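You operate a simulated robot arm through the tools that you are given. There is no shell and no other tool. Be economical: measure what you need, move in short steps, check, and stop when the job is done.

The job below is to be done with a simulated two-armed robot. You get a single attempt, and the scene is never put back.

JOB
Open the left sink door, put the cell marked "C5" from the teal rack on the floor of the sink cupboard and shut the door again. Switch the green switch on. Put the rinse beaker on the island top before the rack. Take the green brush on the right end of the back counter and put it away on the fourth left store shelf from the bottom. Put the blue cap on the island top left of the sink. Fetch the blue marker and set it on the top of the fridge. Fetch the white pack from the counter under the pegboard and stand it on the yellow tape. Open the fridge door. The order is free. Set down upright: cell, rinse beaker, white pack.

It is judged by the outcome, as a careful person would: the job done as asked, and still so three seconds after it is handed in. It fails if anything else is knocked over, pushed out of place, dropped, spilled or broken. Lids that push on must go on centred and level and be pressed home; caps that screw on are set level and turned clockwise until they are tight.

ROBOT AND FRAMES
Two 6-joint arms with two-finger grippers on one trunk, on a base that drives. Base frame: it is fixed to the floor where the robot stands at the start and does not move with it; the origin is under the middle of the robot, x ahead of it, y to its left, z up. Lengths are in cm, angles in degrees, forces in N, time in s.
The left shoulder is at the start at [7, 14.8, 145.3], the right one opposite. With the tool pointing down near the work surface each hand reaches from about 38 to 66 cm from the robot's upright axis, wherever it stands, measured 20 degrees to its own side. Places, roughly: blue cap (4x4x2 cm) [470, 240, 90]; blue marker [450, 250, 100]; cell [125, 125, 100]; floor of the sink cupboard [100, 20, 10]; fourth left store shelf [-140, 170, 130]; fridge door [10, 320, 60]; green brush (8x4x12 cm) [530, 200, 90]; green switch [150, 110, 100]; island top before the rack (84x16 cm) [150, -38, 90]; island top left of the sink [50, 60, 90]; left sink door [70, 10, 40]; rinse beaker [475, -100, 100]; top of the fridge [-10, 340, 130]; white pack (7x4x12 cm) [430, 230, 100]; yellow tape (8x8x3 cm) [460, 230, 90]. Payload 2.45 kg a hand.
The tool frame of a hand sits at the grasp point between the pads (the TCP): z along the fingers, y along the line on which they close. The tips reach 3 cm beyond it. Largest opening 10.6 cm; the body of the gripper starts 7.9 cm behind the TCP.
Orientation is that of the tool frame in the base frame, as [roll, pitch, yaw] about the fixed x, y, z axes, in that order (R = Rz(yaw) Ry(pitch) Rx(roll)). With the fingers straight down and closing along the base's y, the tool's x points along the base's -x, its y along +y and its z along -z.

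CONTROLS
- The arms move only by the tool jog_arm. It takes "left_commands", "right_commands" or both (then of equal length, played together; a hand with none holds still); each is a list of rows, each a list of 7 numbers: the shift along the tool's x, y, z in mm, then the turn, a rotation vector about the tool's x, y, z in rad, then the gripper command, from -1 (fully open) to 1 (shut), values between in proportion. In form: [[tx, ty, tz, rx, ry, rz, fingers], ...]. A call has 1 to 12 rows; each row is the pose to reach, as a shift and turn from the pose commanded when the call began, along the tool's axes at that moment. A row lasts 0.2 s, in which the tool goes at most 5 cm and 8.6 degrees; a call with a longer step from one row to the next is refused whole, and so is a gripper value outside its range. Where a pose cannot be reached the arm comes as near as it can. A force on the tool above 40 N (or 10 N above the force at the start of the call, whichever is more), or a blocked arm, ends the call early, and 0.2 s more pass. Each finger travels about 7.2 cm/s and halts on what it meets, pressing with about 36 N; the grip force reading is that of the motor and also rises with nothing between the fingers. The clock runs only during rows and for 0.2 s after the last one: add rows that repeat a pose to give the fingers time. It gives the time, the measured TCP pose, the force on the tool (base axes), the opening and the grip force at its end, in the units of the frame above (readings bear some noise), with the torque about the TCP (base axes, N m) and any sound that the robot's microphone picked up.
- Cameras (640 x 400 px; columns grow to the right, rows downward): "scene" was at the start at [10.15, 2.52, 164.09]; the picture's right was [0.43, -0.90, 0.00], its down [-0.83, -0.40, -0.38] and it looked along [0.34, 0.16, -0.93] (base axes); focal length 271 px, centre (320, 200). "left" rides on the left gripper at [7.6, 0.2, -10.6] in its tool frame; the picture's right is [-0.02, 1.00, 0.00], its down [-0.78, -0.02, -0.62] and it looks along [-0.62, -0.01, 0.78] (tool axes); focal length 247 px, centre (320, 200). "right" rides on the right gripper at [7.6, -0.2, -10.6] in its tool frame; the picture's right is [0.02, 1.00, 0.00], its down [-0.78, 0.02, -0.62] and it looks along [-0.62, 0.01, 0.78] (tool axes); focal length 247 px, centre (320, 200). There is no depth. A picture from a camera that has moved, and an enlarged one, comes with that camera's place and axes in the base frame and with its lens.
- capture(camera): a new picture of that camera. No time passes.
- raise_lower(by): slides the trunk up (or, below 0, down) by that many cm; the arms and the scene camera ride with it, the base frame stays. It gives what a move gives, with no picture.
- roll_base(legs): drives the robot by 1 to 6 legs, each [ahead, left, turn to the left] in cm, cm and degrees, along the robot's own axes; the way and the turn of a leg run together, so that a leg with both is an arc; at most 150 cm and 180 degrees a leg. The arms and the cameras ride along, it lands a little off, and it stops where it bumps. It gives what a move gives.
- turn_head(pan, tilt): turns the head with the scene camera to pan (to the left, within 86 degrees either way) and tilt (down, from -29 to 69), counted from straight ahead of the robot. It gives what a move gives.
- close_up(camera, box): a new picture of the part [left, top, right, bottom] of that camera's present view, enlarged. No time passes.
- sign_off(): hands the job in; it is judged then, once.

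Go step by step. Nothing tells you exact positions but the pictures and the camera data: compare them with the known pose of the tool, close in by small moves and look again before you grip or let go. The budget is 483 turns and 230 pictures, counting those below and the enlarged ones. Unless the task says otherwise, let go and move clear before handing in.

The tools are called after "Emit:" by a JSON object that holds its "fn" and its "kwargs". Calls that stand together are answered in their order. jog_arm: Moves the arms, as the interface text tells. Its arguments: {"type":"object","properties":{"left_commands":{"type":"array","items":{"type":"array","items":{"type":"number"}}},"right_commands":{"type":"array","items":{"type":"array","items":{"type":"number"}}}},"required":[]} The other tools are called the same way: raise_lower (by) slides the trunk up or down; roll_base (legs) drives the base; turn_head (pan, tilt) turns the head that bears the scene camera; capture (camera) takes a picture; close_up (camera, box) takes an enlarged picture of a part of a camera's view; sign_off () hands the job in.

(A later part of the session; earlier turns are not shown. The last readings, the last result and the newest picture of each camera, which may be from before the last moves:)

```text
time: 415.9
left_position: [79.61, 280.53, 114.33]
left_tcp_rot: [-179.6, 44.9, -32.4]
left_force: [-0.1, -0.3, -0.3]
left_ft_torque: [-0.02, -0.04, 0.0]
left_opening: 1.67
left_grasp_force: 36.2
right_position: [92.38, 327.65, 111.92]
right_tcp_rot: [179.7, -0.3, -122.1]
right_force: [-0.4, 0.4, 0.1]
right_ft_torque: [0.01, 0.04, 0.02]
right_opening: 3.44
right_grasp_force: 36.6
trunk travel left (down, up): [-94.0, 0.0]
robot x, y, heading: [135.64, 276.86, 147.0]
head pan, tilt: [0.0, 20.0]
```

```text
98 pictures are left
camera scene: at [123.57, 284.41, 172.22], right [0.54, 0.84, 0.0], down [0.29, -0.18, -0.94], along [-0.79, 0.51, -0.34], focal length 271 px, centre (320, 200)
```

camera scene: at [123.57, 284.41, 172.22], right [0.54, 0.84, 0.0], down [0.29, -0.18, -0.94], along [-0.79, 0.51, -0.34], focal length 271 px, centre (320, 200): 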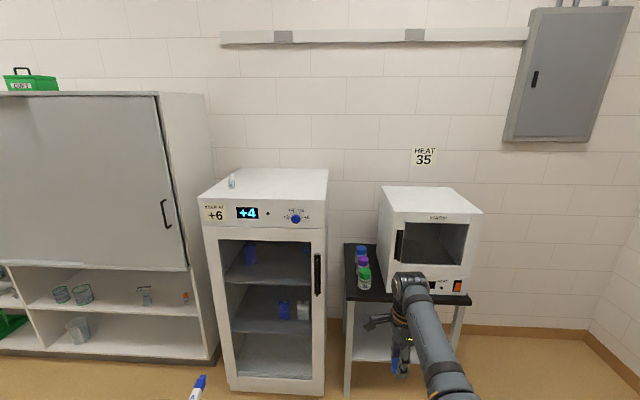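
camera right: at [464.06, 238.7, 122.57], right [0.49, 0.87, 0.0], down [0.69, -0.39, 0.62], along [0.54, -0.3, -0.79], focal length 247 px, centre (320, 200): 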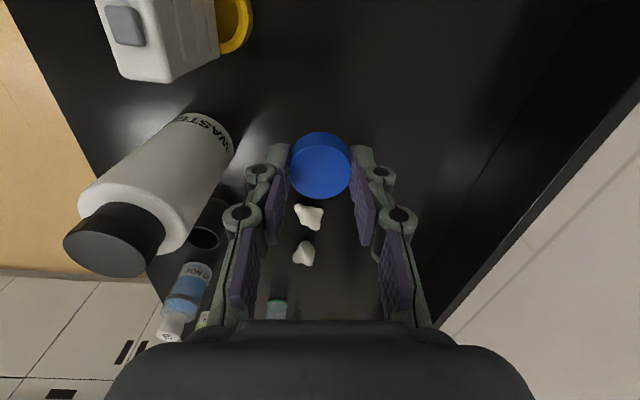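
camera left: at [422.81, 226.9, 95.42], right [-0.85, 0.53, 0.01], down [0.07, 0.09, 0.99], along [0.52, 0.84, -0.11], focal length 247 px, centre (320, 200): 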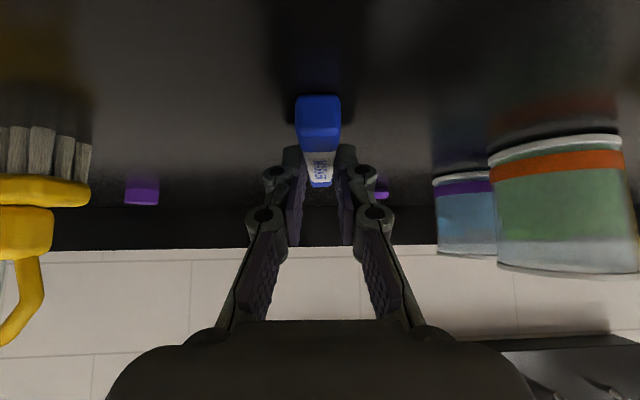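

Fridge seen: handle on the door's right, a small bottle on its top left. I raise the left hand with the marker above fridge-top height and tuck the right hand in.

Emit:
{"fn": "jog_arm", "kwargs": {"left_commands": [[-38, 0, -19, 0, 0, 0, 1], [-76, 0, -38, 0, 0, 0, 1], [-114, 0, -57, 0, 0, 0, 1], [-151, 0, -75, 0, 0, 0, 1], [-189, 0, -94, 0, 0, 0, 1], [-227, 0, -113, 0, 0, 0, 1]], "right_commands": [[0, -34, 0, 0, 0, 0, 1], [0, -67, 0, 0, 0, 0, 1], [0, -100, 0, 0, 0, 0, 1], [0, -134, 0, 0, 0, 0, 1], [0, -167, 0, 0, 0, 0, 1], [0, -200, 0, 0, 0, 0, 1]]}}

```text
time: 417.3
left_position: [72.94, 284.85, 138.58]
left_tcp_rot: [-179.8, 45.0, -32.5]
left_force: [0.4, 0.6, 0.8]
left_ft_torque: [-0.04, 0.01, 0.0]
left_opening: 1.64
left_grasp_force: 35.8
right_position: [107.5, 317.52, 107.74]
right_tcp_rot: [179.5, -0.4, -122.1]
right_force: [-0.2, 0.4, 0.2]
right_ft_torque: [0.0, 0.01, -0.03]
right_opening: 3.45
right_grasp_force: 36.2
right hand out of reach, approached as far as the arm can: row 3, 4, 5, 6
trunk travel left (down, up): [-94.0, 0.0]
robot x, y, heading: [135.61, 276.98, 146.9]
head pan, tilt: [0.0, 20.0]
```

Emit:
{"fn": "roll_base", "kwargs": {"legs": [[0, -10, 2], [72, 0, 0]]}}

Emit:
{"fn": "turn_head", "kwargs": {"pan": 15, "tilt": 30}}

Emit:
{"fn": "capture", "kwargs": {"camera": "scene"}}

Emit:
{"fn": "capture", "kwargs": {"camera": "left"}}

```text
time: 421.9
left_position: [15.89, 327.52, 138.49]
left_tcp_rot: [-179.6, 45.1, -30.3]
left_force: [-0.1, -0.3, -0.2]
left_ft_torque: [-0.03, -0.01, -0.01]
left_opening: 1.65
left_grasp_force: 36.2
right_position: [49.29, 361.5, 107.91]
right_tcp_rot: [179.5, -0.3, -119.9]
right_force: [-0.5, -0.1, 0.2]
right_ft_torque: [0.0, 0.0, 0.01]
right_opening: 3.47
right_grasp_force: 35.9
trunk travel left (down, up): [-94.0, 0.0]
robot x, y, heading: [79.02, 321.73, 149.4]
head pan, tilt: [0.0, 20.0]
```

```text
time: 422.7
left_position: [15.6, 327.69, 138.46]
left_tcp_rot: [-179.7, 45.0, -30.3]
left_force: [-0.3, 0.8, -0.5]
left_ft_torque: [-0.02, 0.04, -0.03]
left_opening: 1.67
left_grasp_force: 35.6
right_position: [49.12, 361.53, 107.71]
right_tcp_rot: [179.6, -0.4, -119.9]
right_force: [-0.2, -1.5, -0.1]
right_ft_torque: [-0.05, 0.01, 0.01]
right_opening: 3.45
right_grasp_force: 36.3
trunk travel left (down, up): [-94.0, 0.0]
robot x, y, heading: [78.91, 321.56, 149.4]
head pan, tilt: [15.0, 30.0]
```

```text
97 pictures are left
camera scene: at [65.77, 326.88, 170.62], right [0.27, 0.96, 0.0], down [0.48, -0.13, -0.87], along [-0.83, 0.23, -0.5], focal length 271 px, centre (320, 200)
```

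scene: 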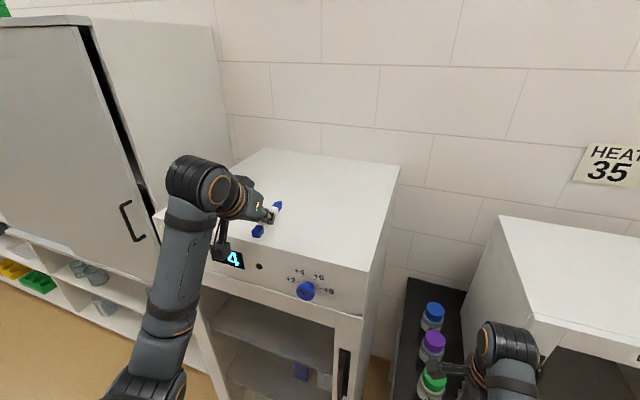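

```text
96 pictures are left
camera left: at [26.76, 320.99, 140.46], right [-0.52, -0.85, 0.01], down [-0.09, 0.07, 0.99], along [-0.85, 0.52, -0.11], focal length 247 px, centre (320, 200)
```

left: 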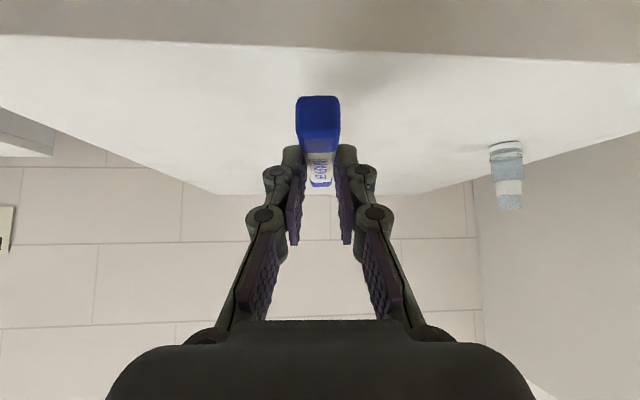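

Emit:
{"fn": "jog_arm", "kwargs": {"left_commands": [[-28, 0, 28, 0, 0, 0, 1], [-57, 0, 57, 0, 0, 0, 1], [-85, 0, 85, 0, 0, 0, 1]]}}

Emit:
{"fn": "capture", "kwargs": {"camera": "left"}}

```text
time: 423.5
left_position: [5.14, 333.79, 138.39]
left_tcp_rot: [-179.8, 44.9, -30.3]
left_force: [-1.2, -0.2, -0.6]
left_ft_torque: [-0.01, 0.01, -0.02]
left_opening: 1.67
left_grasp_force: 36.4
right_position: [48.97, 361.59, 107.73]
right_tcp_rot: [179.6, -0.4, -120.1]
right_force: [0.4, 0.4, 0.1]
right_ft_torque: [-0.01, -0.01, -0.01]
right_opening: 3.48
right_grasp_force: 35.3
trunk travel left (down, up): [-94.0, 0.0]
robot x, y, heading: [78.81, 321.6, 149.4]
head pan, tilt: [15.0, 30.0]
```

```text
95 pictures are left
camera left: at [16.3, 327.17, 140.39], right [-0.52, -0.85, 0.01], down [-0.09, 0.07, 0.99], along [-0.85, 0.52, -0.12], focal length 247 px, centre (320, 200)
```

left: 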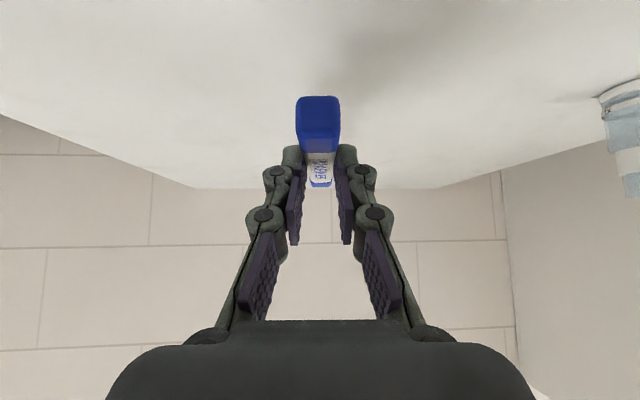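

Emit:
{"fn": "jog_arm", "kwargs": {"left_commands": [[14, 0, 14, 0, 0, 0, 1], [28, 0, 28, 0, 0, 0, 1], [31, 0, 31, 0, 0, 0, 1], [34, 0, 34, 0, 0, 0, 1]]}}

Emit:
{"fn": "close_up", "kwargs": {"camera": "left", "box": [220, 50, 420, 200]}}

```text
time: 424.5
left_position: [5.47, 333.73, 134.28]
left_tcp_rot: [-179.8, 45.7, -30.4]
left_force: [-8.8, 2.1, 25.9]
left_ft_torque: [-0.06, 0.07, -0.01]
left_opening: 1.66
left_grasp_force: 36.1
right_position: [49.35, 361.46, 107.88]
right_tcp_rot: [179.4, -0.4, -119.9]
right_force: [0.4, -0.3, 0.2]
right_ft_torque: [-0.01, 0.02, 0.02]
right_opening: 3.44
right_grasp_force: 36.3
trunk travel left (down, up): [-94.0, 0.0]
robot x, y, heading: [78.95, 321.74, 149.6]
head pan, tilt: [15.0, 30.0]
```

```text
2.67 times, centred on (320, 125) of left
camera zoom: at [16.63, 327.11, 136.17], right [-0.52, -0.85, 0.01], down [-0.08, 0.06, 0.99], along [-0.85, 0.52, -0.1], focal length 659 px, centre (320, 400)
```

zoom: 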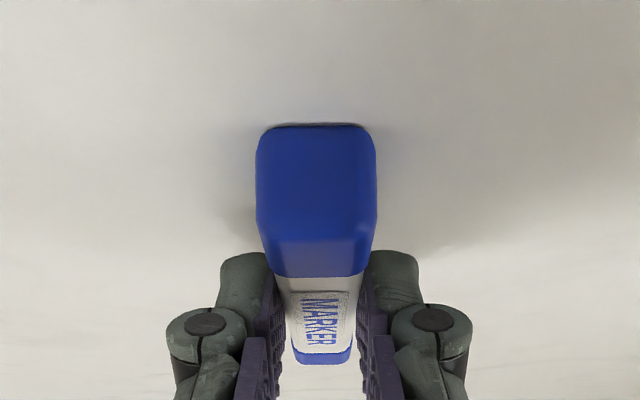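

Contact on the fridge top. I release and withdraw.

Emit:
{"fn": "jog_arm", "kwargs": {"left_commands": [[-1, 0, -1, 0, 0, 0, 1], [-1, 0, -1, 0, 0, 0, 0.5], [-1, 0, -1, 0, 0, 0, 0.2], [-1, 0, -1, 0, 0, 0, 0.2], [-8, 0, -20, 0, 0, 0, 0.2], [-15, 0, -50, 0, 0, 0, 0.2], [-15, 0, -90, 0, 0, 0, 0.2]]}}

Emit:
{"fn": "capture", "kwargs": {"camera": "left"}}

Emit:
{"fn": "capture", "kwargs": {"camera": "scene"}}

```text
time: 426.1
left_position: [10.0, 331.0, 141.13]
left_tcp_rot: [-179.8, 45.1, -30.3]
left_force: [0.8, 0.4, -0.1]
left_ft_torque: [0.01, 0.01, 0.01]
left_opening: 4.24
left_grasp_force: 0.0
right_position: [49.19, 361.48, 107.81]
right_tcp_rot: [179.5, -0.3, -120.1]
right_force: [0.7, 0.0, 0.3]
right_ft_torque: [0.0, -0.01, 0.04]
right_opening: 3.43
right_grasp_force: 36.3
trunk travel left (down, up): [-94.0, 0.0]
robot x, y, heading: [78.91, 321.64, 149.3]
head pan, tilt: [15.0, 30.0]
```

```text
93 pictures are left
camera left: at [21.08, 324.28, 143.1], right [-0.52, -0.85, 0.01], down [-0.09, 0.07, 0.99], along [-0.85, 0.52, -0.11], focal length 247 px, centre (320, 200)
```

left: 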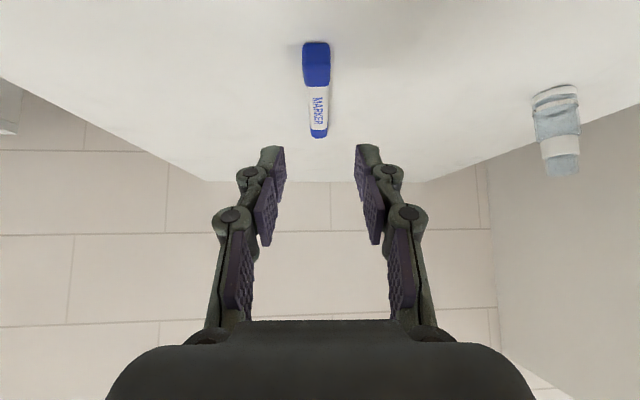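

```text
92 pictures are left
camera scene: at [65.96, 326.75, 170.63], right [0.27, 0.96, 0.0], down [0.48, -0.13, -0.87], along [-0.84, 0.23, -0.5], focal length 271 px, centre (320, 200)
```

scene: 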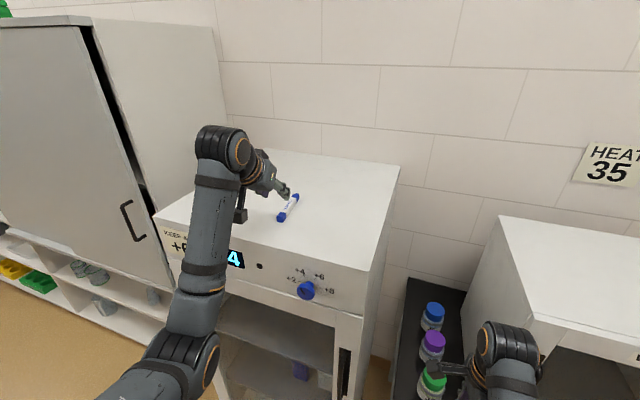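

Marker set. Now I back off and bring the left hand down to the fridge handle height.

Emit:
{"fn": "roll_base", "kwargs": {"legs": [[-28, 0, 0], [0, -13, 0]]}}

Emit:
{"fn": "jog_arm", "kwargs": {"left_commands": [[35, 0, 35, 0, 0, 0, 0], [70, 0, 70, 0, 0, 0, 0], [105, 0, 105, 0, 0, 0, 0], [140, 0, 140, 0, 0, 0, 0], [175, 0, 175, 0, 0, 0, 0], [210, 0, 210, 0, 0, 0, 0], [245, 0, 245, 0, 0, 0, 0], [280, 0, 280, 0, 0, 0, 0], [315, 0, 315, 0, 0, 0, 0], [350, 0, 350, 0, 0, 0, 0]]}}

Emit:
{"fn": "capture", "kwargs": {"camera": "left"}}

```text
time: 429.0
left_position: [40.67, 327.47, 140.94]
left_tcp_rot: [-179.5, 45.1, -29.9]
left_force: [0.9, -0.9, 0.0]
left_ft_torque: [0.03, -0.03, 0.02]
left_opening: 4.23
left_grasp_force: 0.0
right_position: [79.81, 358.19, 107.85]
right_tcp_rot: [179.5, -0.2, -120.0]
right_force: [-0.2, -0.6, -0.1]
right_ft_torque: [0.03, -0.01, 0.03]
right_opening: 3.45
right_grasp_force: 36.1
trunk travel left (down, up): [-94.0, 0.0]
robot x, y, heading: [109.9, 319.08, 149.8]
head pan, tilt: [15.0, 30.0]
```

```text
time: 431.2
left_position: [40.49, 328.01, 91.55]
left_tcp_rot: [-179.8, 45.2, -30.1]
left_force: [-0.4, -0.4, -0.3]
left_ft_torque: [0.02, -0.01, -0.03]
left_opening: 5.29
left_grasp_force: 0.1
right_position: [79.87, 358.39, 107.73]
right_tcp_rot: [179.6, -0.3, -119.9]
right_force: [-0.2, -0.3, 0.9]
right_ft_torque: [-0.03, 0.0, 0.01]
right_opening: 3.45
right_grasp_force: 36.1
trunk travel left (down, up): [-94.0, 0.0]
robot x, y, heading: [110.18, 318.99, 149.7]
head pan, tilt: [15.0, 30.0]
```

```text
91 pictures are left
camera left: at [51.68, 321.47, 93.55], right [-0.52, -0.86, 0.01], down [-0.09, 0.07, 0.99], along [-0.85, 0.51, -0.11], focal length 247 px, centre (320, 200)
```

left: 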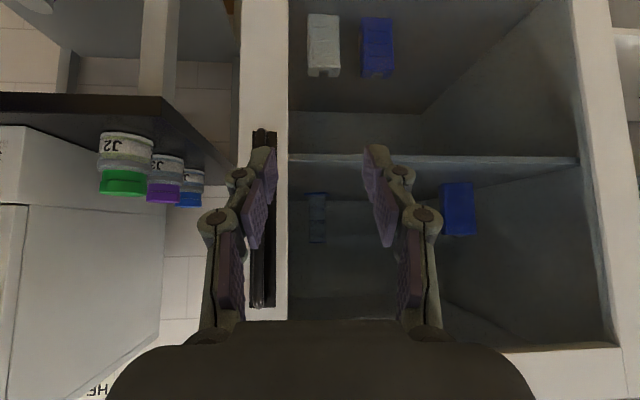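

Emit:
{"fn": "roll_base", "kwargs": {"legs": [[0, -8, 0], [9, 0, 0]]}}

Emit:
{"fn": "capture", "kwargs": {"camera": "left"}}

```text
time: 432.9
left_position: [37.24, 339.3, 91.8]
left_tcp_rot: [-179.8, 45.2, -30.1]
left_force: [0.1, -0.7, -0.1]
left_ft_torque: [0.01, 0.01, 0.01]
left_opening: 5.3
left_grasp_force: 0.0
right_position: [76.51, 369.5, 107.97]
right_tcp_rot: [179.3, -0.4, -119.7]
right_force: [0.1, 0.2, 0.2]
right_ft_torque: [0.0, 0.04, -0.03]
right_opening: 3.44
right_grasp_force: 36.1
trunk travel left (down, up): [-94.0, 0.0]
robot x, y, heading: [105.87, 330.14, 150.1]
head pan, tilt: [15.0, 30.0]
```

```text
90 pictures are left
camera left: at [48.33, 332.61, 93.79], right [-0.52, -0.86, 0.01], down [-0.09, 0.07, 0.99], along [-0.85, 0.51, -0.11], focal length 247 px, centre (320, 200)
```

left: 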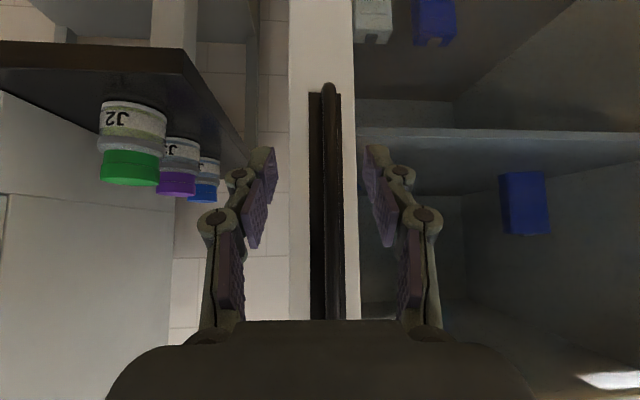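

Emit:
{"fn": "jog_arm", "kwargs": {"left_commands": [[-17, 4, 17, 0, 0, 0, 0], [-34, 8, 34, 0, 0, 0, 0], [-50, 8, 50, 0, 0, 0, 0], [-50, 8, 50, 0, 0, 0, 0.5], [-50, 8, 50, 0, 0, 0, 1], [-50, 8, 50, 0, 0, 0, 1], [-50, 8, 50, 0, 0, 0, 1]]}}

Emit:
{"fn": "capture", "kwargs": {"camera": "left"}}

```text
time: 434.5
left_position: [31.32, 341.68, 92.38]
left_tcp_rot: [-179.9, 44.9, -30.2]
left_force: [6.7, 8.1, -3.8]
left_ft_torque: [-0.2, -0.41, -0.09]
left_opening: 1.04
left_grasp_force: 38.0
left hand out of reach, approached as far as the arm can: row 3, 4, 5, 6, 7
right_position: [76.2, 369.91, 107.71]
right_tcp_rot: [179.7, -0.5, -119.8]
right_force: [0.0, 0.1, -0.2]
right_ft_torque: [0.02, -0.04, 0.02]
right_opening: 3.43
right_grasp_force: 36.0
trunk travel left (down, up): [-94.0, 0.0]
robot x, y, heading: [106.59, 330.52, 149.9]
head pan, tilt: [15.0, 30.0]
```

```text
89 pictures are left
camera left: at [42.43, 335.04, 94.37], right [-0.52, -0.86, 0.01], down [-0.09, 0.07, 0.99], along [-0.85, 0.51, -0.12], focal length 247 px, centre (320, 200)
```

left: 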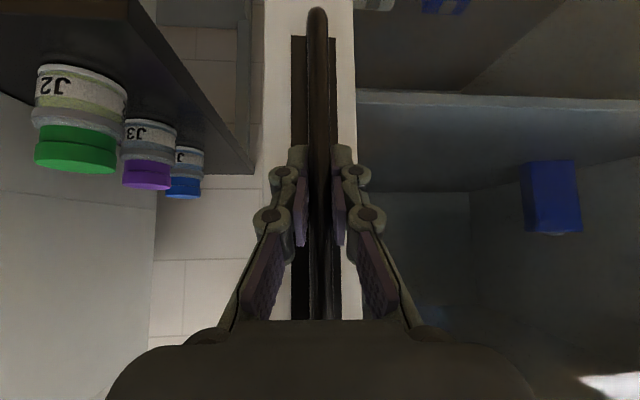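

Gripped. I pull the fridge door along its arc about 22°.

Emit:
{"fn": "jog_arm", "kwargs": {"left_commands": [[16, 2, -16, 0.034, 0, 0.034, 1], [33, 6, -33, 0.068, 0, 0.068, 1], [66, 16, -66, 0.136, 0, 0.136, 1], [97, 30, -97, 0.204, 0, 0.204, 1], [128, 49, -128, 0.272, 0, 0.272, 1]]}}

Emit:
{"fn": "capture", "kwargs": {"camera": "left"}}

```text
time: 435.1
left_position: [31.86, 341.03, 92.28]
left_tcp_rot: [-179.2, 46.3, -33.6]
left_force: [9.9, 12.8, 18.5]
left_ft_torque: [-0.68, -0.55, 0.12]
left_opening: 1.03
left_grasp_force: 37.6
left hand out of reach, approached as far as the arm can: row 1, 2
right_position: [76.6, 369.71, 107.91]
right_tcp_rot: [179.3, -0.4, -120.0]
right_force: [-1.3, -1.0, 0.1]
right_ft_torque: [0.01, -0.04, 0.04]
right_opening: 3.47
right_grasp_force: 35.8
trunk travel left (down, up): [-94.0, 0.0]
robot x, y, heading: [106.14, 330.34, 149.7]
head pan, tilt: [15.0, 30.0]
stopped in row 2 (left hand): the force on the tool passed its limit at 42 N (the readings are from after the stop); the commanded pose is now the measured one
```

```text
88 pictures are left
camera left: at [42.61, 333.77, 93.98], right [-0.57, -0.82, 0.01], down [-0.07, 0.06, 1.0], along [-0.82, 0.57, -0.09], focal length 247 px, centre (320, 200)
```

left: 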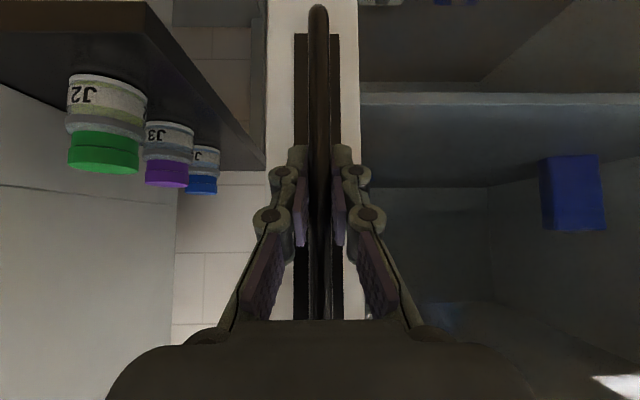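

A seal resists. I pull with the base, straight back a little.

Emit:
{"fn": "roll_base", "kwargs": {"legs": [[-6, 0.5, 0]]}}

Emit:
{"fn": "capture", "kwargs": {"camera": "left"}}

```text
time: 436.0
left_position: [35.97, 337.33, 91.95]
left_tcp_rot: [179.7, 46.1, -33.6]
left_force: [-18.4, -13.2, 27.3]
left_ft_torque: [0.03, 0.4, -0.08]
left_opening: 1.09
left_grasp_force: 38.3
right_position: [80.93, 366.62, 107.62]
right_tcp_rot: [179.8, -0.5, -119.9]
right_force: [-1.3, 1.4, -0.3]
right_ft_torque: [-0.06, -0.02, -0.01]
right_opening: 3.43
right_grasp_force: 36.0
trunk travel left (down, up): [-94.0, 0.0]
robot x, y, heading: [110.86, 327.04, 149.9]
head pan, tilt: [15.0, 30.0]
```

```text
87 pictures are left
camera left: at [46.72, 330.09, 93.85], right [-0.56, -0.83, 0.02], down [-0.07, 0.07, 1.0], along [-0.82, 0.56, -0.09], focal length 247 px, centre (320, 200)
```

left: 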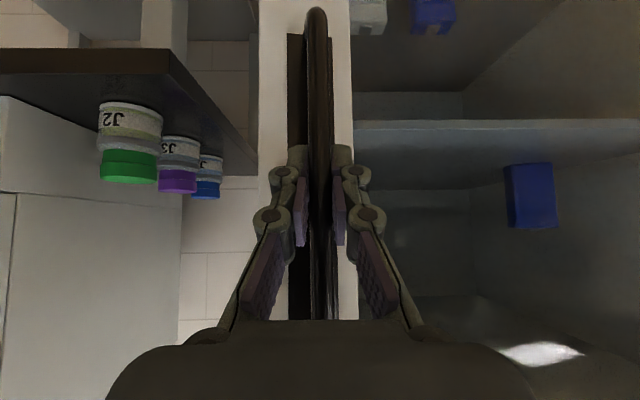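

It gives way (about 5 cm open). I continue pulling.

Emit:
{"fn": "roll_base", "kwargs": {"legs": [[-12, 2.5, 0]]}}

Emit:
{"fn": "capture", "kwargs": {"camera": "scene"}}

```text
time: 437.2
left_position: [42.5, 328.61, 92.1]
left_tcp_rot: [178.8, 46.7, -33.1]
left_force: [-9.9, -5.6, -23.1]
left_ft_torque: [0.05, -0.23, -0.13]
left_opening: 1.1
left_grasp_force: 37.7
right_position: [88.08, 359.1, 107.55]
right_tcp_rot: [179.7, -0.3, -119.5]
right_force: [0.5, 0.8, -0.3]
right_ft_torque: [0.01, 0.05, -0.03]
right_opening: 3.47
right_grasp_force: 35.8
trunk travel left (down, up): [-94.0, 0.0]
robot x, y, heading: [118.35, 319.56, 150.1]
head pan, tilt: [15.0, 30.0]
stopped in leg 1: the force on the tool passed its limit at 49 N (the readings are from after the stop); the commanded pose is now the measured one
```

```text
86 pictures are left
camera scene: at [104.8, 324.6, 170.54], right [0.26, 0.97, 0.0], down [0.49, -0.13, -0.86], along [-0.83, 0.22, -0.5], focal length 271 px, centre (320, 200)
```

scene: 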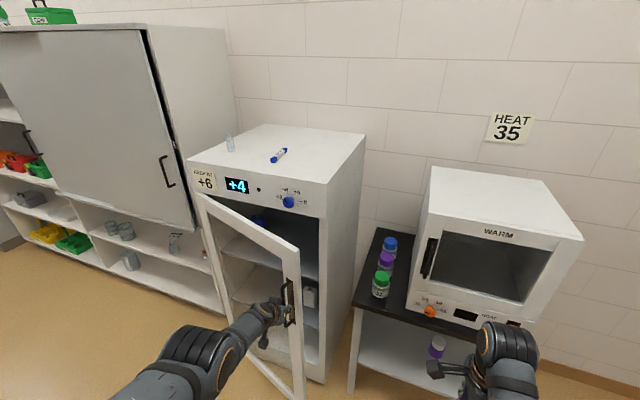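

The door is open about 20–25°. I release, go round its free edge and push it further from inside.

Emit:
{"fn": "jog_arm", "kwargs": {"left_commands": [[0, 0, 0, 0, 0, 0, 0.5], [0, 0, 0, 0, 0, 0, 0], [0, 0, 0, 0, 0, 0, 0], [21, 0, -21, 0, 0, 0, 0], [42, 0, -42, 0, 0, 0, 0.5], [50, 0, -50, 0, 0, 0, 1], [50, 0, -50, 0, 0, 0, 1]]}}

Emit:
{"fn": "roll_base", "kwargs": {"legs": [[0, -16, 0]]}}

Emit:
{"fn": "capture", "kwargs": {"camera": "scene"}}

Emit:
{"fn": "capture", "kwargs": {"camera": "left"}}

```text
time: 438.9
left_position: [48.54, 325.41, 92.47]
left_tcp_rot: [178.6, 47.2, -33.5]
left_force: [0.5, -0.3, -0.2]
left_ft_torque: [-0.03, -0.04, 0.0]
left_opening: 0.02
left_grasp_force: 28.6
left hand out of reach, approached as far as the arm can: row 4, 5
right_position: [88.43, 359.29, 107.59]
right_tcp_rot: [179.7, -0.4, -119.6]
right_force: [0.0, 0.1, 0.2]
right_ft_torque: [-0.02, -0.01, -0.03]
right_opening: 3.44
right_grasp_force: 35.7
trunk travel left (down, up): [-94.0, 0.0]
robot x, y, heading: [118.61, 319.64, 150.1]
head pan, tilt: [15.0, 30.0]
```

```text
time: 440.3
left_position: [56.3, 338.77, 92.46]
left_tcp_rot: [178.9, 47.1, -33.2]
left_force: [-1.3, -0.6, 0.2]
left_ft_torque: [-0.01, 0.0, -0.02]
left_opening: 0.0
left_grasp_force: 28.6
right_position: [96.3, 372.72, 107.82]
right_tcp_rot: [179.5, -0.3, -119.6]
right_force: [-0.1, -1.2, 0.5]
right_ft_torque: [-0.01, -0.02, -0.01]
right_opening: 3.43
right_grasp_force: 36.1
trunk travel left (down, up): [-94.0, 0.0]
robot x, y, heading: [126.26, 333.46, 149.9]
head pan, tilt: [15.0, 30.0]
```

```text
85 pictures are left
camera scene: at [113.19, 338.04, 170.61], right [0.26, 0.97, 0.0], down [0.48, -0.13, -0.87], along [-0.84, 0.22, -0.5], focal length 271 px, centre (320, 200)
```

scene: 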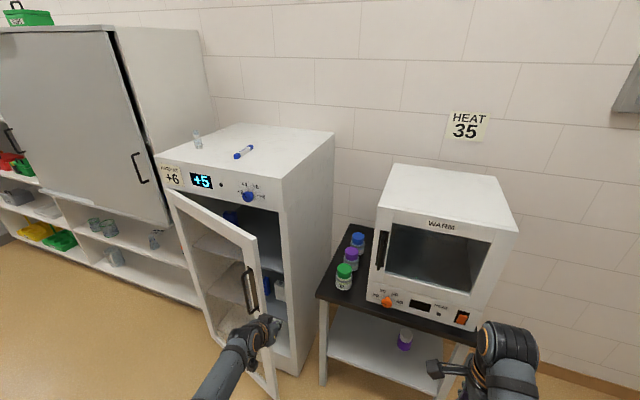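

```text
84 pictures are left
camera left: at [67.38, 331.8, 94.01], right [-0.55, -0.84, 0.03], down [-0.05, 0.07, 1.0], along [-0.84, 0.54, -0.08], focal length 247 px, centre (320, 200)
```

left: 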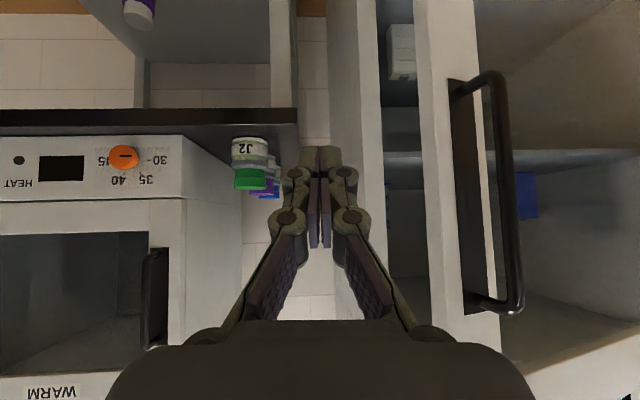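

Emit:
{"fn": "roll_base", "kwargs": {"legs": [[13, 0, 0], [0, 15, 0], [-6, 8, 0]]}}

Emit:
{"fn": "capture", "kwargs": {"camera": "scene"}}

```text
time: 442.3
left_position: [41.76, 339.35, 92.78]
left_tcp_rot: [-179.9, 47.4, -32.5]
left_force: [20.2, 15.3, 4.3]
left_ft_torque: [-1.36, 1.55, 1.42]
left_opening: 0.01
left_grasp_force: 28.8
right_position: [81.33, 372.39, 107.84]
right_tcp_rot: [179.6, -0.6, -119.6]
right_force: [0.0, -0.8, 0.2]
right_ft_torque: [0.0, -0.01, -0.01]
right_opening: 3.44
right_grasp_force: 36.2
trunk travel left (down, up): [-94.0, 0.0]
robot x, y, heading: [111.12, 333.04, 150.1]
head pan, tilt: [15.0, 30.0]
stopped in leg 2: the force on the tool passed its limit at 74 N (the readings are from after the stop); the commanded pose is now the measured one
```

```text
83 pictures are left
camera scene: at [98.41, 337.98, 170.65], right [0.26, 0.97, 0.0], down [0.48, -0.13, -0.87], along [-0.84, 0.22, -0.5], focal length 271 px, centre (320, 200)
```

scene: 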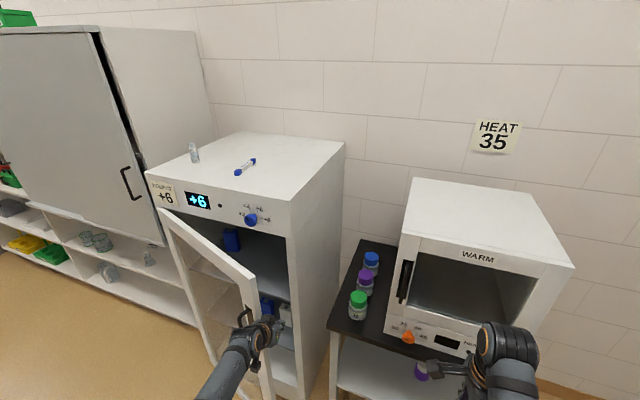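

Emit:
{"fn": "roll_base", "kwargs": {"legs": [[0, -4, 0]]}}

Emit:
{"fn": "jog_arm", "kwargs": {"left_commands": [[0, 0, 0, -0.1, 0, -0.095, 1], [0, 0, 0, -0.2, 0, -0.19, 1], [0, 0, 0, -0.3, 0, -0.285, 1], [0, 0, 0, -0.4, 0, -0.38, 1], [0, 0, 0, -0.5, 0, -0.475, 1]]}}

Emit:
{"fn": "capture", "kwargs": {"camera": "left"}}

```text
time: 443.1
left_position: [43.04, 341.49, 92.52]
left_tcp_rot: [-179.5, 47.4, -32.0]
left_force: [-1.5, -1.1, 0.2]
left_ft_torque: [0.05, -0.01, -0.02]
left_opening: 0.0
left_grasp_force: 29.4
right_position: [82.6, 374.7, 107.91]
right_tcp_rot: [179.4, 0.0, -119.4]
right_force: [-0.1, -0.9, -0.2]
right_ft_torque: [0.1, -0.02, -0.02]
right_opening: 3.48
right_grasp_force: 36.4
trunk travel left (down, up): [-94.0, 0.0]
robot x, y, heading: [113.45, 335.77, 150.2]
head pan, tilt: [15.0, 30.0]
```

```text
time: 444.4
left_position: [43.25, 342.03, 92.59]
left_tcp_rot: [-179.3, 47.2, 7.9]
left_force: [0.3, 0.3, 0.1]
left_ft_torque: [-0.01, -0.01, 0.02]
left_opening: 0.01
left_grasp_force: 28.6
right_position: [82.86, 375.38, 107.79]
right_tcp_rot: [179.4, -0.5, -119.4]
right_force: [0.2, 0.7, 0.2]
right_ft_torque: [0.0, 0.01, 0.01]
right_opening: 3.46
right_grasp_force: 36.0
trunk travel left (down, up): [-94.0, 0.0]
robot x, y, heading: [113.34, 336.11, 150.2]
head pan, tilt: [15.0, 30.0]
```

```text
82 pictures are left
camera left: at [56.21, 343.48, 94.17], right [0.11, -0.99, 0.01], down [-0.08, 0.0, 1.0], along [-0.99, -0.11, -0.08], focal length 247 px, centre (320, 200)
```

left: 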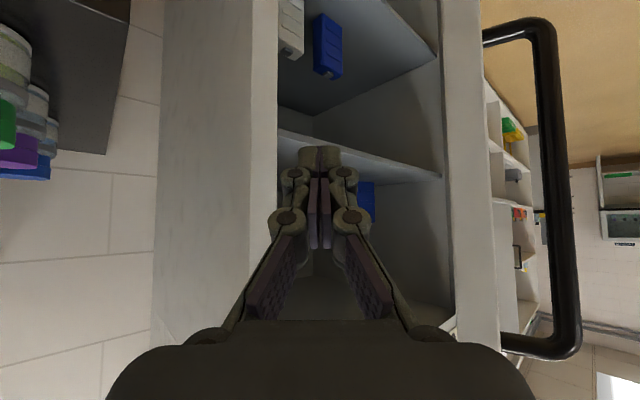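

Emit:
{"fn": "jog_arm", "kwargs": {"left_commands": [[-27, 0, 29, 0, 0, 0, 1], [-54, 0, 58, 0, 0, 0, 1], [-54, 30, 58, 0, 0, 0, 1], [-54, 55, 58, 0, 0, 0, 1]]}}

Emit:
{"fn": "capture", "kwargs": {"camera": "left"}}

```text
time: 445.4
left_position: [36.09, 335.39, 92.7]
left_tcp_rot: [-179.2, 47.3, 7.9]
left_force: [-0.5, 1.3, 1.0]
left_ft_torque: [-0.02, -0.03, 0.01]
left_opening: 0.0
left_grasp_force: 29.2
left hand out of reach, approached as far as the arm can: row 2
right_position: [82.99, 375.35, 107.86]
right_tcp_rot: [179.5, -0.3, -119.4]
right_force: [0.3, -0.8, 0.2]
right_ft_torque: [0.04, -0.01, 0.01]
right_opening: 3.46
right_grasp_force: 35.7
trunk travel left (down, up): [-94.0, 0.0]
robot x, y, heading: [112.9, 336.52, 150.0]
head pan, tilt: [15.0, 30.0]
```

```text
81 pictures are left
camera left: at [49.05, 336.9, 94.2], right [0.11, -0.99, 0.01], down [-0.08, 0.0, 1.0], along [-0.99, -0.11, -0.07], focal length 247 px, centre (320, 200)
```

left: 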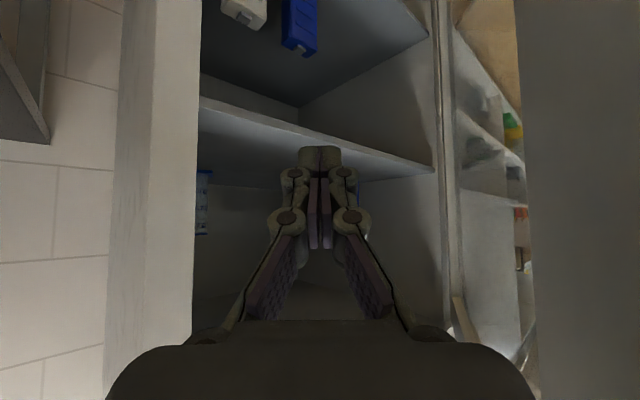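

Fingers are behind the door's edge frame. I draw it open by rolling back and left along the arc.

Emit:
{"fn": "roll_base", "kwargs": {"legs": [[-9, 4, 0], [-8, 8, 0]]}}

Emit:
{"fn": "capture", "kwargs": {"camera": "scene"}}

```text
time: 447.3
left_position: [44.98, 316.75, 92.69]
left_tcp_rot: [-179.4, 47.3, 7.7]
left_force: [0.1, -0.2, 0.8]
left_ft_torque: [0.03, -0.02, 0.05]
left_opening: 0.0
left_grasp_force: 28.8
right_position: [91.78, 356.71, 107.57]
right_tcp_rot: [179.5, -0.5, -119.4]
right_force: [0.0, 0.1, -0.2]
right_ft_torque: [0.01, 0.03, 0.02]
right_opening: 3.48
right_grasp_force: 36.2
trunk travel left (down, up): [-94.0, 0.0]
robot x, y, heading: [121.96, 317.36, 150.2]
head pan, tilt: [15.0, 30.0]
```

```text
80 pictures are left
camera scene: at [108.85, 322.23, 170.62], right [0.26, 0.97, 0.0], down [0.48, -0.13, -0.87], along [-0.84, 0.22, -0.5], focal length 271 px, centre (320, 200)
```

scene: 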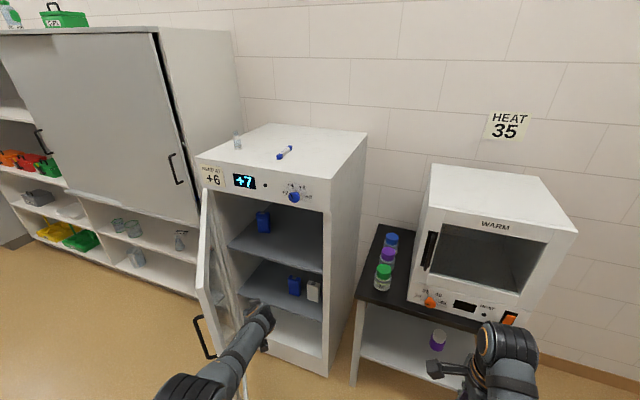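

Emit:
{"fn": "roll_base", "kwargs": {"legs": [[0, 18, 0]]}}

Emit:
{"fn": "capture", "kwargs": {"camera": "scene"}}

```text
time: 448.8
left_position: [35.99, 301.27, 92.6]
left_tcp_rot: [-179.4, 47.4, 7.5]
left_force: [0.6, 0.3, -0.1]
left_ft_torque: [-0.03, 0.03, -0.01]
left_opening: 0.0
left_grasp_force: 28.1
right_position: [82.83, 341.15, 107.65]
right_tcp_rot: [179.4, -0.5, -119.5]
right_force: [0.5, 0.3, -0.1]
right_ft_torque: [-0.04, 0.05, 0.01]
right_opening: 3.44
right_grasp_force: 36.0
trunk travel left (down, up): [-94.0, 0.0]
robot x, y, heading: [112.69, 301.28, 150.1]
head pan, tilt: [15.0, 30.0]
```

```text
79 pictures are left
camera scene: at [100.03, 306.75, 170.63], right [0.26, 0.97, 0.0], down [0.48, -0.13, -0.87], along [-0.84, 0.22, -0.5], focal length 271 px, centre (320, 200)
```

scene: 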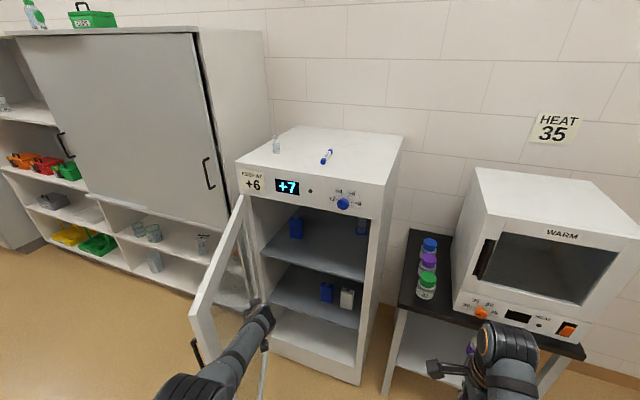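

The fridge door stands about 90° open. I slip out to the right and back, then turn and drive to the island's front left with the cap.

Emit:
{"fn": "roll_base", "kwargs": {"legs": [[0, -14, 0], [-18, 0, 0], [0, 0, -91], [-105, 0, 0]]}}

Emit:
{"fn": "turn_head", "kwargs": {"pan": 70, "tilt": 25}}

Emit:
{"fn": "capture", "kwargs": {"camera": "scene"}}

```text
time: 460.1
left_position: [82.51, 293.53, 92.52]
left_tcp_rot: [-179.2, 47.1, -84.3]
left_force: [-0.6, -0.8, -0.2]
left_ft_torque: [0.02, 0.02, 0.0]
left_opening: 0.01
left_grasp_force: 28.1
right_position: [120.73, 245.51, 107.67]
right_tcp_rot: [179.5, -0.4, 148.7]
right_force: [0.0, 0.0, -0.1]
right_ft_torque: [0.0, 0.03, -0.05]
right_opening: 3.47
right_grasp_force: 36.4
trunk travel left (down, up): [-94.0, 0.0]
robot x, y, heading: [80.52, 216.61, 58.3]
head pan, tilt: [15.0, 30.0]
```

```text
time: 461.4
left_position: [82.72, 293.55, 92.59]
left_tcp_rot: [-179.2, 47.2, -84.2]
left_force: [0.2, 0.2, 0.3]
left_ft_torque: [0.02, -0.03, 0.0]
left_opening: 0.0
left_grasp_force: 29.0
right_position: [120.71, 245.47, 107.67]
right_tcp_rot: [179.4, -0.4, 148.6]
right_force: [0.1, 0.4, -0.6]
right_ft_torque: [-0.01, 0.0, -0.01]
right_opening: 3.43
right_grasp_force: 35.7
trunk travel left (down, up): [-94.0, 0.0]
robot x, y, heading: [80.59, 216.77, 58.4]
head pan, tilt: [70.0, 25.0]
```

```text
78 pictures are left
camera scene: at [77.28, 228.17, 171.41], right [0.79, 0.62, 0.0], down [0.26, -0.33, -0.91], along [-0.56, 0.71, -0.42], focal length 271 px, centre (320, 200)
```

scene: 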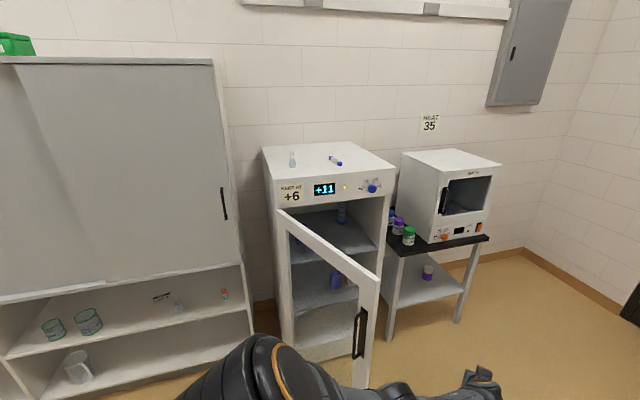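

Door stays wide open. On to the island's front left.

Emit:
{"fn": "roll_base", "kwargs": {"legs": [[0, 43, 0.6], [-150, 0, 0], [-118, 0, 0], [0, -70, 0]]}}

Emit:
{"fn": "turn_head", "kwargs": {"pan": -10, "tilt": 40}}

Emit:
{"fn": "capture", "kwargs": {"camera": "scene"}}

```text
time: 463.4
left_position: [58.78, 308.65, 92.68]
left_tcp_rot: [-177.8, 46.9, -84.0]
left_force: [4.1, -1.3, 3.1]
left_ft_torque: [-0.2, 0.23, 0.27]
left_opening: 0.01
left_grasp_force: 28.8
right_position: [95.12, 261.03, 107.72]
right_tcp_rot: [179.5, -0.6, 148.7]
right_force: [0.0, 0.2, 1.0]
right_ft_torque: [0.04, 0.03, 0.0]
right_opening: 3.46
right_grasp_force: 35.9
trunk travel left (down, up): [-94.0, 0.0]
robot x, y, heading: [54.66, 232.53, 58.0]
head pan, tilt: [70.0, 25.0]
stopped in leg 1: the robot was blocked; the commanded pose is now the measured one
```

```text
time: 464.9
left_position: [58.61, 308.66, 92.43]
left_tcp_rot: [-178.2, 46.6, -84.0]
left_force: [0.5, -0.2, -0.4]
left_ft_torque: [-0.01, -0.02, 0.02]
left_opening: 0.0
left_grasp_force: 28.2
right_position: [95.28, 261.36, 107.57]
right_tcp_rot: [179.5, -0.6, 148.7]
right_force: [0.4, 0.1, -0.3]
right_ft_torque: [-0.02, -0.02, -0.01]
right_opening: 3.46
right_grasp_force: 35.9
trunk travel left (down, up): [-94.0, 0.0]
robot x, y, heading: [54.24, 232.28, 58.2]
head pan, tilt: [-10.0, 40.0]
```

```text
77 pictures are left
camera scene: at [63.56, 243.04, 169.05], right [0.75, -0.66, 0.0], down [-0.43, -0.48, -0.76], along [0.51, 0.57, -0.64], focal length 271 px, centre (320, 200)
```

scene: 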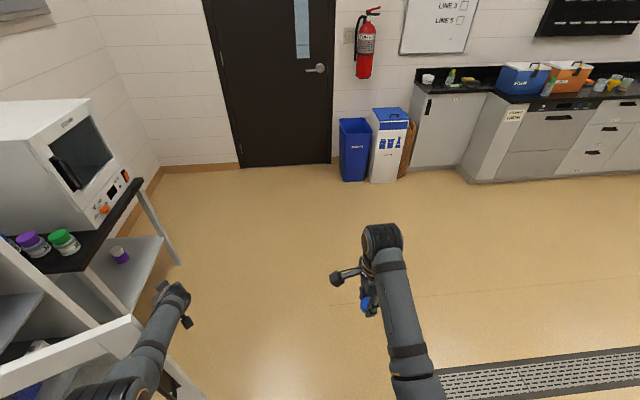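

My left arm touched the open door's edge. I shift right a little, then back straight past it before moving left.

Emit:
{"fn": "roll_base", "kwargs": {"legs": [[0, -8, 1], [-75, 0, 0], [0, 13, 0], [-150, 0, 0], [-45, 0, 0], [0, -65, 0]]}}

Emit:
{"fn": "capture", "kwargs": {"camera": "scene"}}

```text
time: 467.5
left_position: [55.06, 286.08, 92.22]
left_tcp_rot: [-176.6, 46.6, -83.2]
left_force: [22.9, -6.2, -12.0]
left_ft_torque: [1.02, 1.21, 1.29]
left_opening: 0.01
left_grasp_force: 28.5
right_position: [90.6, 239.11, 107.4]
right_tcp_rot: [179.8, -0.4, 149.3]
right_force: [-0.1, -0.1, 0.7]
right_ft_torque: [-0.04, -0.05, 0.01]
right_opening: 3.48
right_grasp_force: 35.7
trunk travel left (down, up): [-94.0, 0.0]
robot x, y, heading: [49.91, 208.8, 58.9]
head pan, tilt: [-10.0, 40.0]
stopped in leg 2: the force on the tool passed its limit at 45 N (the readings are from after the stop); the commanded pose is now the measured one
```

```text
76 pictures are left
camera scene: at [58.99, 220.99, 168.97], right [0.75, -0.66, 0.0], down [-0.43, -0.49, -0.76], along [0.5, 0.57, -0.65], focal length 271 px, centre (320, 200)
```

scene: 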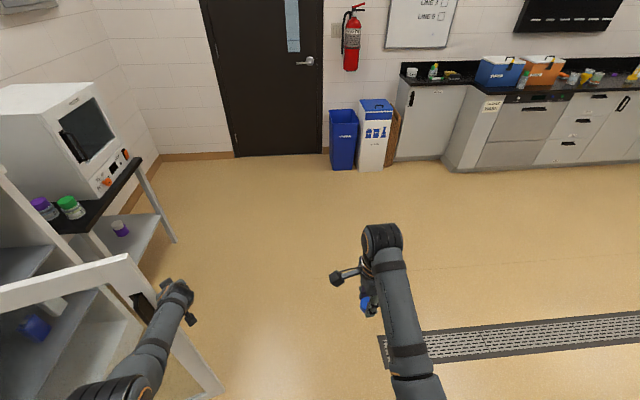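

Emit:
{"fn": "roll_base", "kwargs": {"legs": [[12, -3, 0], [8, -16, 0]]}}

Emit:
{"fn": "jog_arm", "kwargs": {"left_commands": [[-10, -10, -40, 0.1, 0, 0.095, 1], [-20, -20, -80, 0.2, 0, 0.19, 1], [-30, -30, -120, 0.3, 0, 0.285, 1], [-30, -40, -150, 0.4, 0, 0.38, 1], [-30, -50, -180, 0.5, 0, 0.475, 1]]}}

Emit:
{"fn": "turn_head", "kwargs": {"pan": 50, "tilt": 40}}

Emit:
{"fn": "capture", "kwargs": {"camera": "scene"}}

```text
time: 469.9
left_position: [80.47, 292.99, 92.89]
left_tcp_rot: [-176.5, 46.9, -82.9]
left_force: [0.0, -0.6, 0.3]
left_ft_torque: [-0.03, -0.01, -0.03]
left_opening: 0.0
left_grasp_force: 28.0
right_position: [116.51, 245.83, 107.9]
right_tcp_rot: [179.3, -0.3, 149.2]
right_force: [-0.1, -0.3, 0.0]
right_ft_torque: [-0.01, -0.04, 0.03]
right_opening: 3.47
right_grasp_force: 36.0
trunk travel left (down, up): [-94.0, 0.0]
robot x, y, heading: [76.77, 216.47, 58.5]
head pan, tilt: [-10.0, 40.0]
```

```text
time: 471.1
left_position: [85.99, 282.2, 107.57]
left_tcp_rot: [-177.8, 48.3, -123.6]
left_force: [1.1, 0.2, 0.0]
left_ft_torque: [0.02, -0.01, -0.03]
left_opening: 0.0
left_grasp_force: 28.7
right_position: [116.64, 245.85, 107.83]
right_tcp_rot: [179.3, -0.4, 149.2]
right_force: [-0.2, 0.8, -0.3]
right_ft_torque: [-0.02, 0.04, 0.0]
right_opening: 3.47
right_grasp_force: 36.3
trunk travel left (down, up): [-94.0, 0.0]
robot x, y, heading: [76.98, 216.64, 58.8]
head pan, tilt: [-10.0, 40.0]
```

```text
time: 472.4
left_position: [86.07, 282.36, 107.49]
left_tcp_rot: [-178.0, 48.4, -123.4]
left_force: [-0.2, -0.2, -0.9]
left_ft_torque: [0.0, 0.0, 0.0]
left_opening: 0.0
left_grasp_force: 28.5
right_position: [116.92, 245.85, 107.83]
right_tcp_rot: [179.4, -0.5, 149.2]
right_force: [0.3, -0.3, -0.2]
right_ft_torque: [0.0, -0.01, 0.0]
right_opening: 3.44
right_grasp_force: 35.6
trunk travel left (down, up): [-94.0, 0.0]
robot x, y, heading: [76.57, 216.44, 58.9]
head pan, tilt: [50.0, 40.0]
```

```text
75 pictures are left
camera scene: at [76.63, 228.9, 169.09], right [0.95, 0.32, 0.0], down [0.21, -0.61, -0.77], along [-0.25, 0.73, -0.64], focal length 271 px, centre (320, 200)
```

scene: 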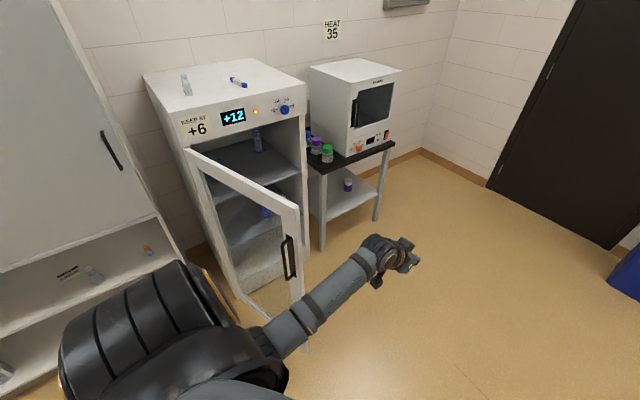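

Emit:
{"fn": "roll_base", "kwargs": {"legs": [[0, 13, 0], [-40, 0, 0], [0, 12, 0], [-150, 0, 0], [-75, 0, 0]]}}

Emit:
{"fn": "capture", "kwargs": {"camera": "scene"}}

```text
time: 487.1
left_position: [-72.77, 71.92, 107.47]
left_tcp_rot: [-178.0, 48.2, -125.0]
left_force: [1.1, 0.4, 0.1]
left_ft_torque: [0.0, 0.01, 0.03]
left_opening: 0.03
left_grasp_force: 28.3
right_position: [-43.02, 34.83, 107.78]
right_tcp_rot: [179.5, -0.5, 147.8]
right_force: [-0.9, -0.7, -0.2]
right_ft_torque: [-0.01, -0.01, -0.01]
right_opening: 3.44
right_grasp_force: 36.6
trunk travel left (down, up): [-94.0, 0.0]
robot x, y, heading: [-83.81, 6.48, 57.3]
head pan, tilt: [50.0, 40.0]
```

```text
74 pictures are left
camera scene: at [-83.5, 18.96, 169.07], right [0.95, 0.3, 0.0], down [0.19, -0.61, -0.77], along [-0.23, 0.73, -0.64], focal length 271 px, centre (320, 200)
```

scene: 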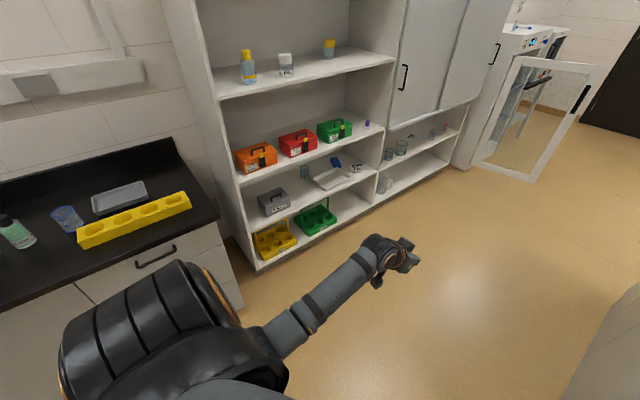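

Emit:
{"fn": "roll_base", "kwargs": {"legs": [[0, -62, 1.5]]}}

Emit:
{"fn": "turn_head", "kwargs": {"pan": -5, "tilt": 45}}

Emit:
{"fn": "capture", "kwargs": {"camera": "scene"}}

```text
time: 490.6
left_position: [-22.16, 39.45, 107.41]
left_tcp_rot: [-178.0, 48.3, -123.6]
left_force: [-0.3, 0.2, 0.1]
left_ft_torque: [0.01, -0.02, -0.03]
left_opening: 0.0
left_grasp_force: 28.4
right_position: [8.59, 2.85, 107.85]
right_tcp_rot: [179.3, -0.4, 149.0]
right_force: [-0.3, 0.0, 0.1]
right_ft_torque: [-0.02, -0.01, 0.03]
right_opening: 3.43
right_grasp_force: 36.2
trunk travel left (down, up): [-94.0, 0.0]
robot x, y, heading: [-31.6, -26.31, 58.6]
head pan, tilt: [50.0, 40.0]
```

```text
time: 491.9
left_position: [-22.1, 39.35, 107.49]
left_tcp_rot: [-177.9, 48.3, -123.8]
left_force: [1.1, 0.5, 0.5]
left_ft_torque: [0.01, 0.02, -0.01]
left_opening: 0.02
left_grasp_force: 28.8
right_position: [8.62, 2.76, 107.68]
right_tcp_rot: [179.3, -0.5, 149.0]
right_force: [-0.7, 0.3, 0.5]
right_ft_torque: [0.0, -0.01, 0.03]
right_opening: 3.45
right_grasp_force: 36.4
trunk travel left (down, up): [-94.0, 0.0]
robot x, y, heading: [-31.72, -26.02, 58.7]
head pan, tilt: [-5.0, 45.0]
```

```text
73 pictures are left
camera scene: at [-24.09, -15.47, 168.36], right [0.8, -0.59, 0.0], down [-0.42, -0.57, -0.71], along [0.42, 0.57, -0.71], focal length 271 px, centre (320, 200)
```

scene: 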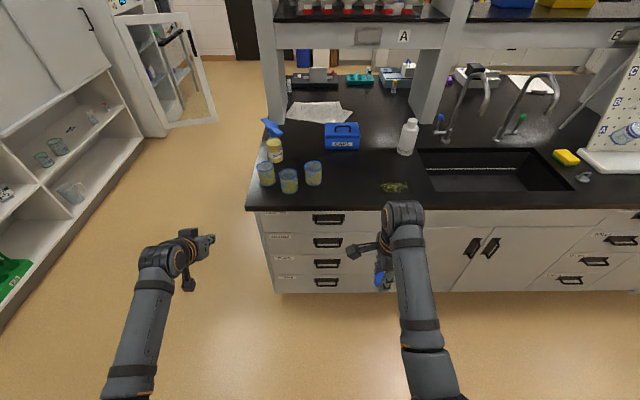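

Free spot between the beakers and the yellow specks at about (38,45). I bring the cap over it.

Emit:
{"fn": "roll_base", "kwargs": {"legs": [[0, -3.5, 0], [40, 0, 0]]}}

Emit:
{"fn": "capture", "kwargs": {"camera": "right"}}

Emit:
{"fn": "capture", "kwargs": {"camera": "scene"}}

```text
time: 494.8
left_position: [1.42, 71.38, 107.52]
left_tcp_rot: [-178.1, 48.4, -123.5]
left_force: [0.2, 0.1, 0.1]
left_ft_torque: [-0.04, 0.0, 0.01]
left_opening: 0.0
left_grasp_force: 29.0
right_position: [32.2, 34.84, 107.75]
right_tcp_rot: [179.5, -0.5, 149.2]
right_force: [0.0, 0.0, -0.9]
right_ft_torque: [0.0, -0.03, 0.0]
right_opening: 3.44
right_grasp_force: 35.6
trunk travel left (down, up): [-94.0, 0.0]
robot x, y, heading: [-7.77, 5.63, 58.9]
head pan, tilt: [-5.0, 45.0]
```

```text
72 pictures are left
camera right: at [25.65, 38.52, 118.51], right [0.49, 0.87, 0.01], down [0.68, -0.4, 0.62], along [0.54, -0.3, -0.79], focal length 247 px, centre (320, 200)
```

right: 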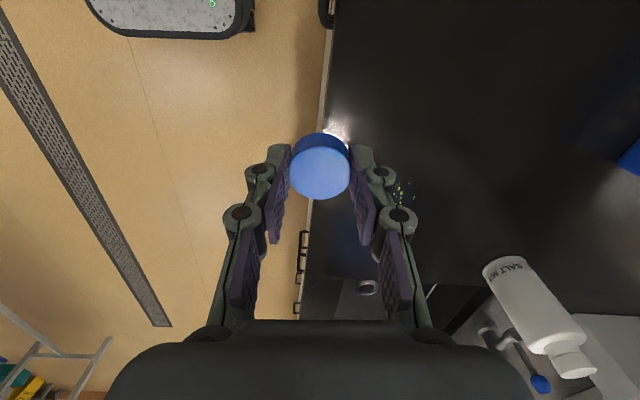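

```text
71 pictures are left
camera scene: at [-0.52, 16.47, 168.38], right [0.81, -0.59, 0.0], down [-0.42, -0.57, -0.71], along [0.42, 0.57, -0.71], focal length 271 px, centre (320, 200)
```

scene: 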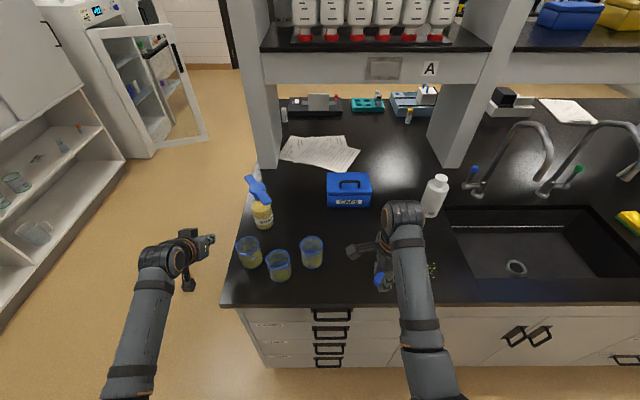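

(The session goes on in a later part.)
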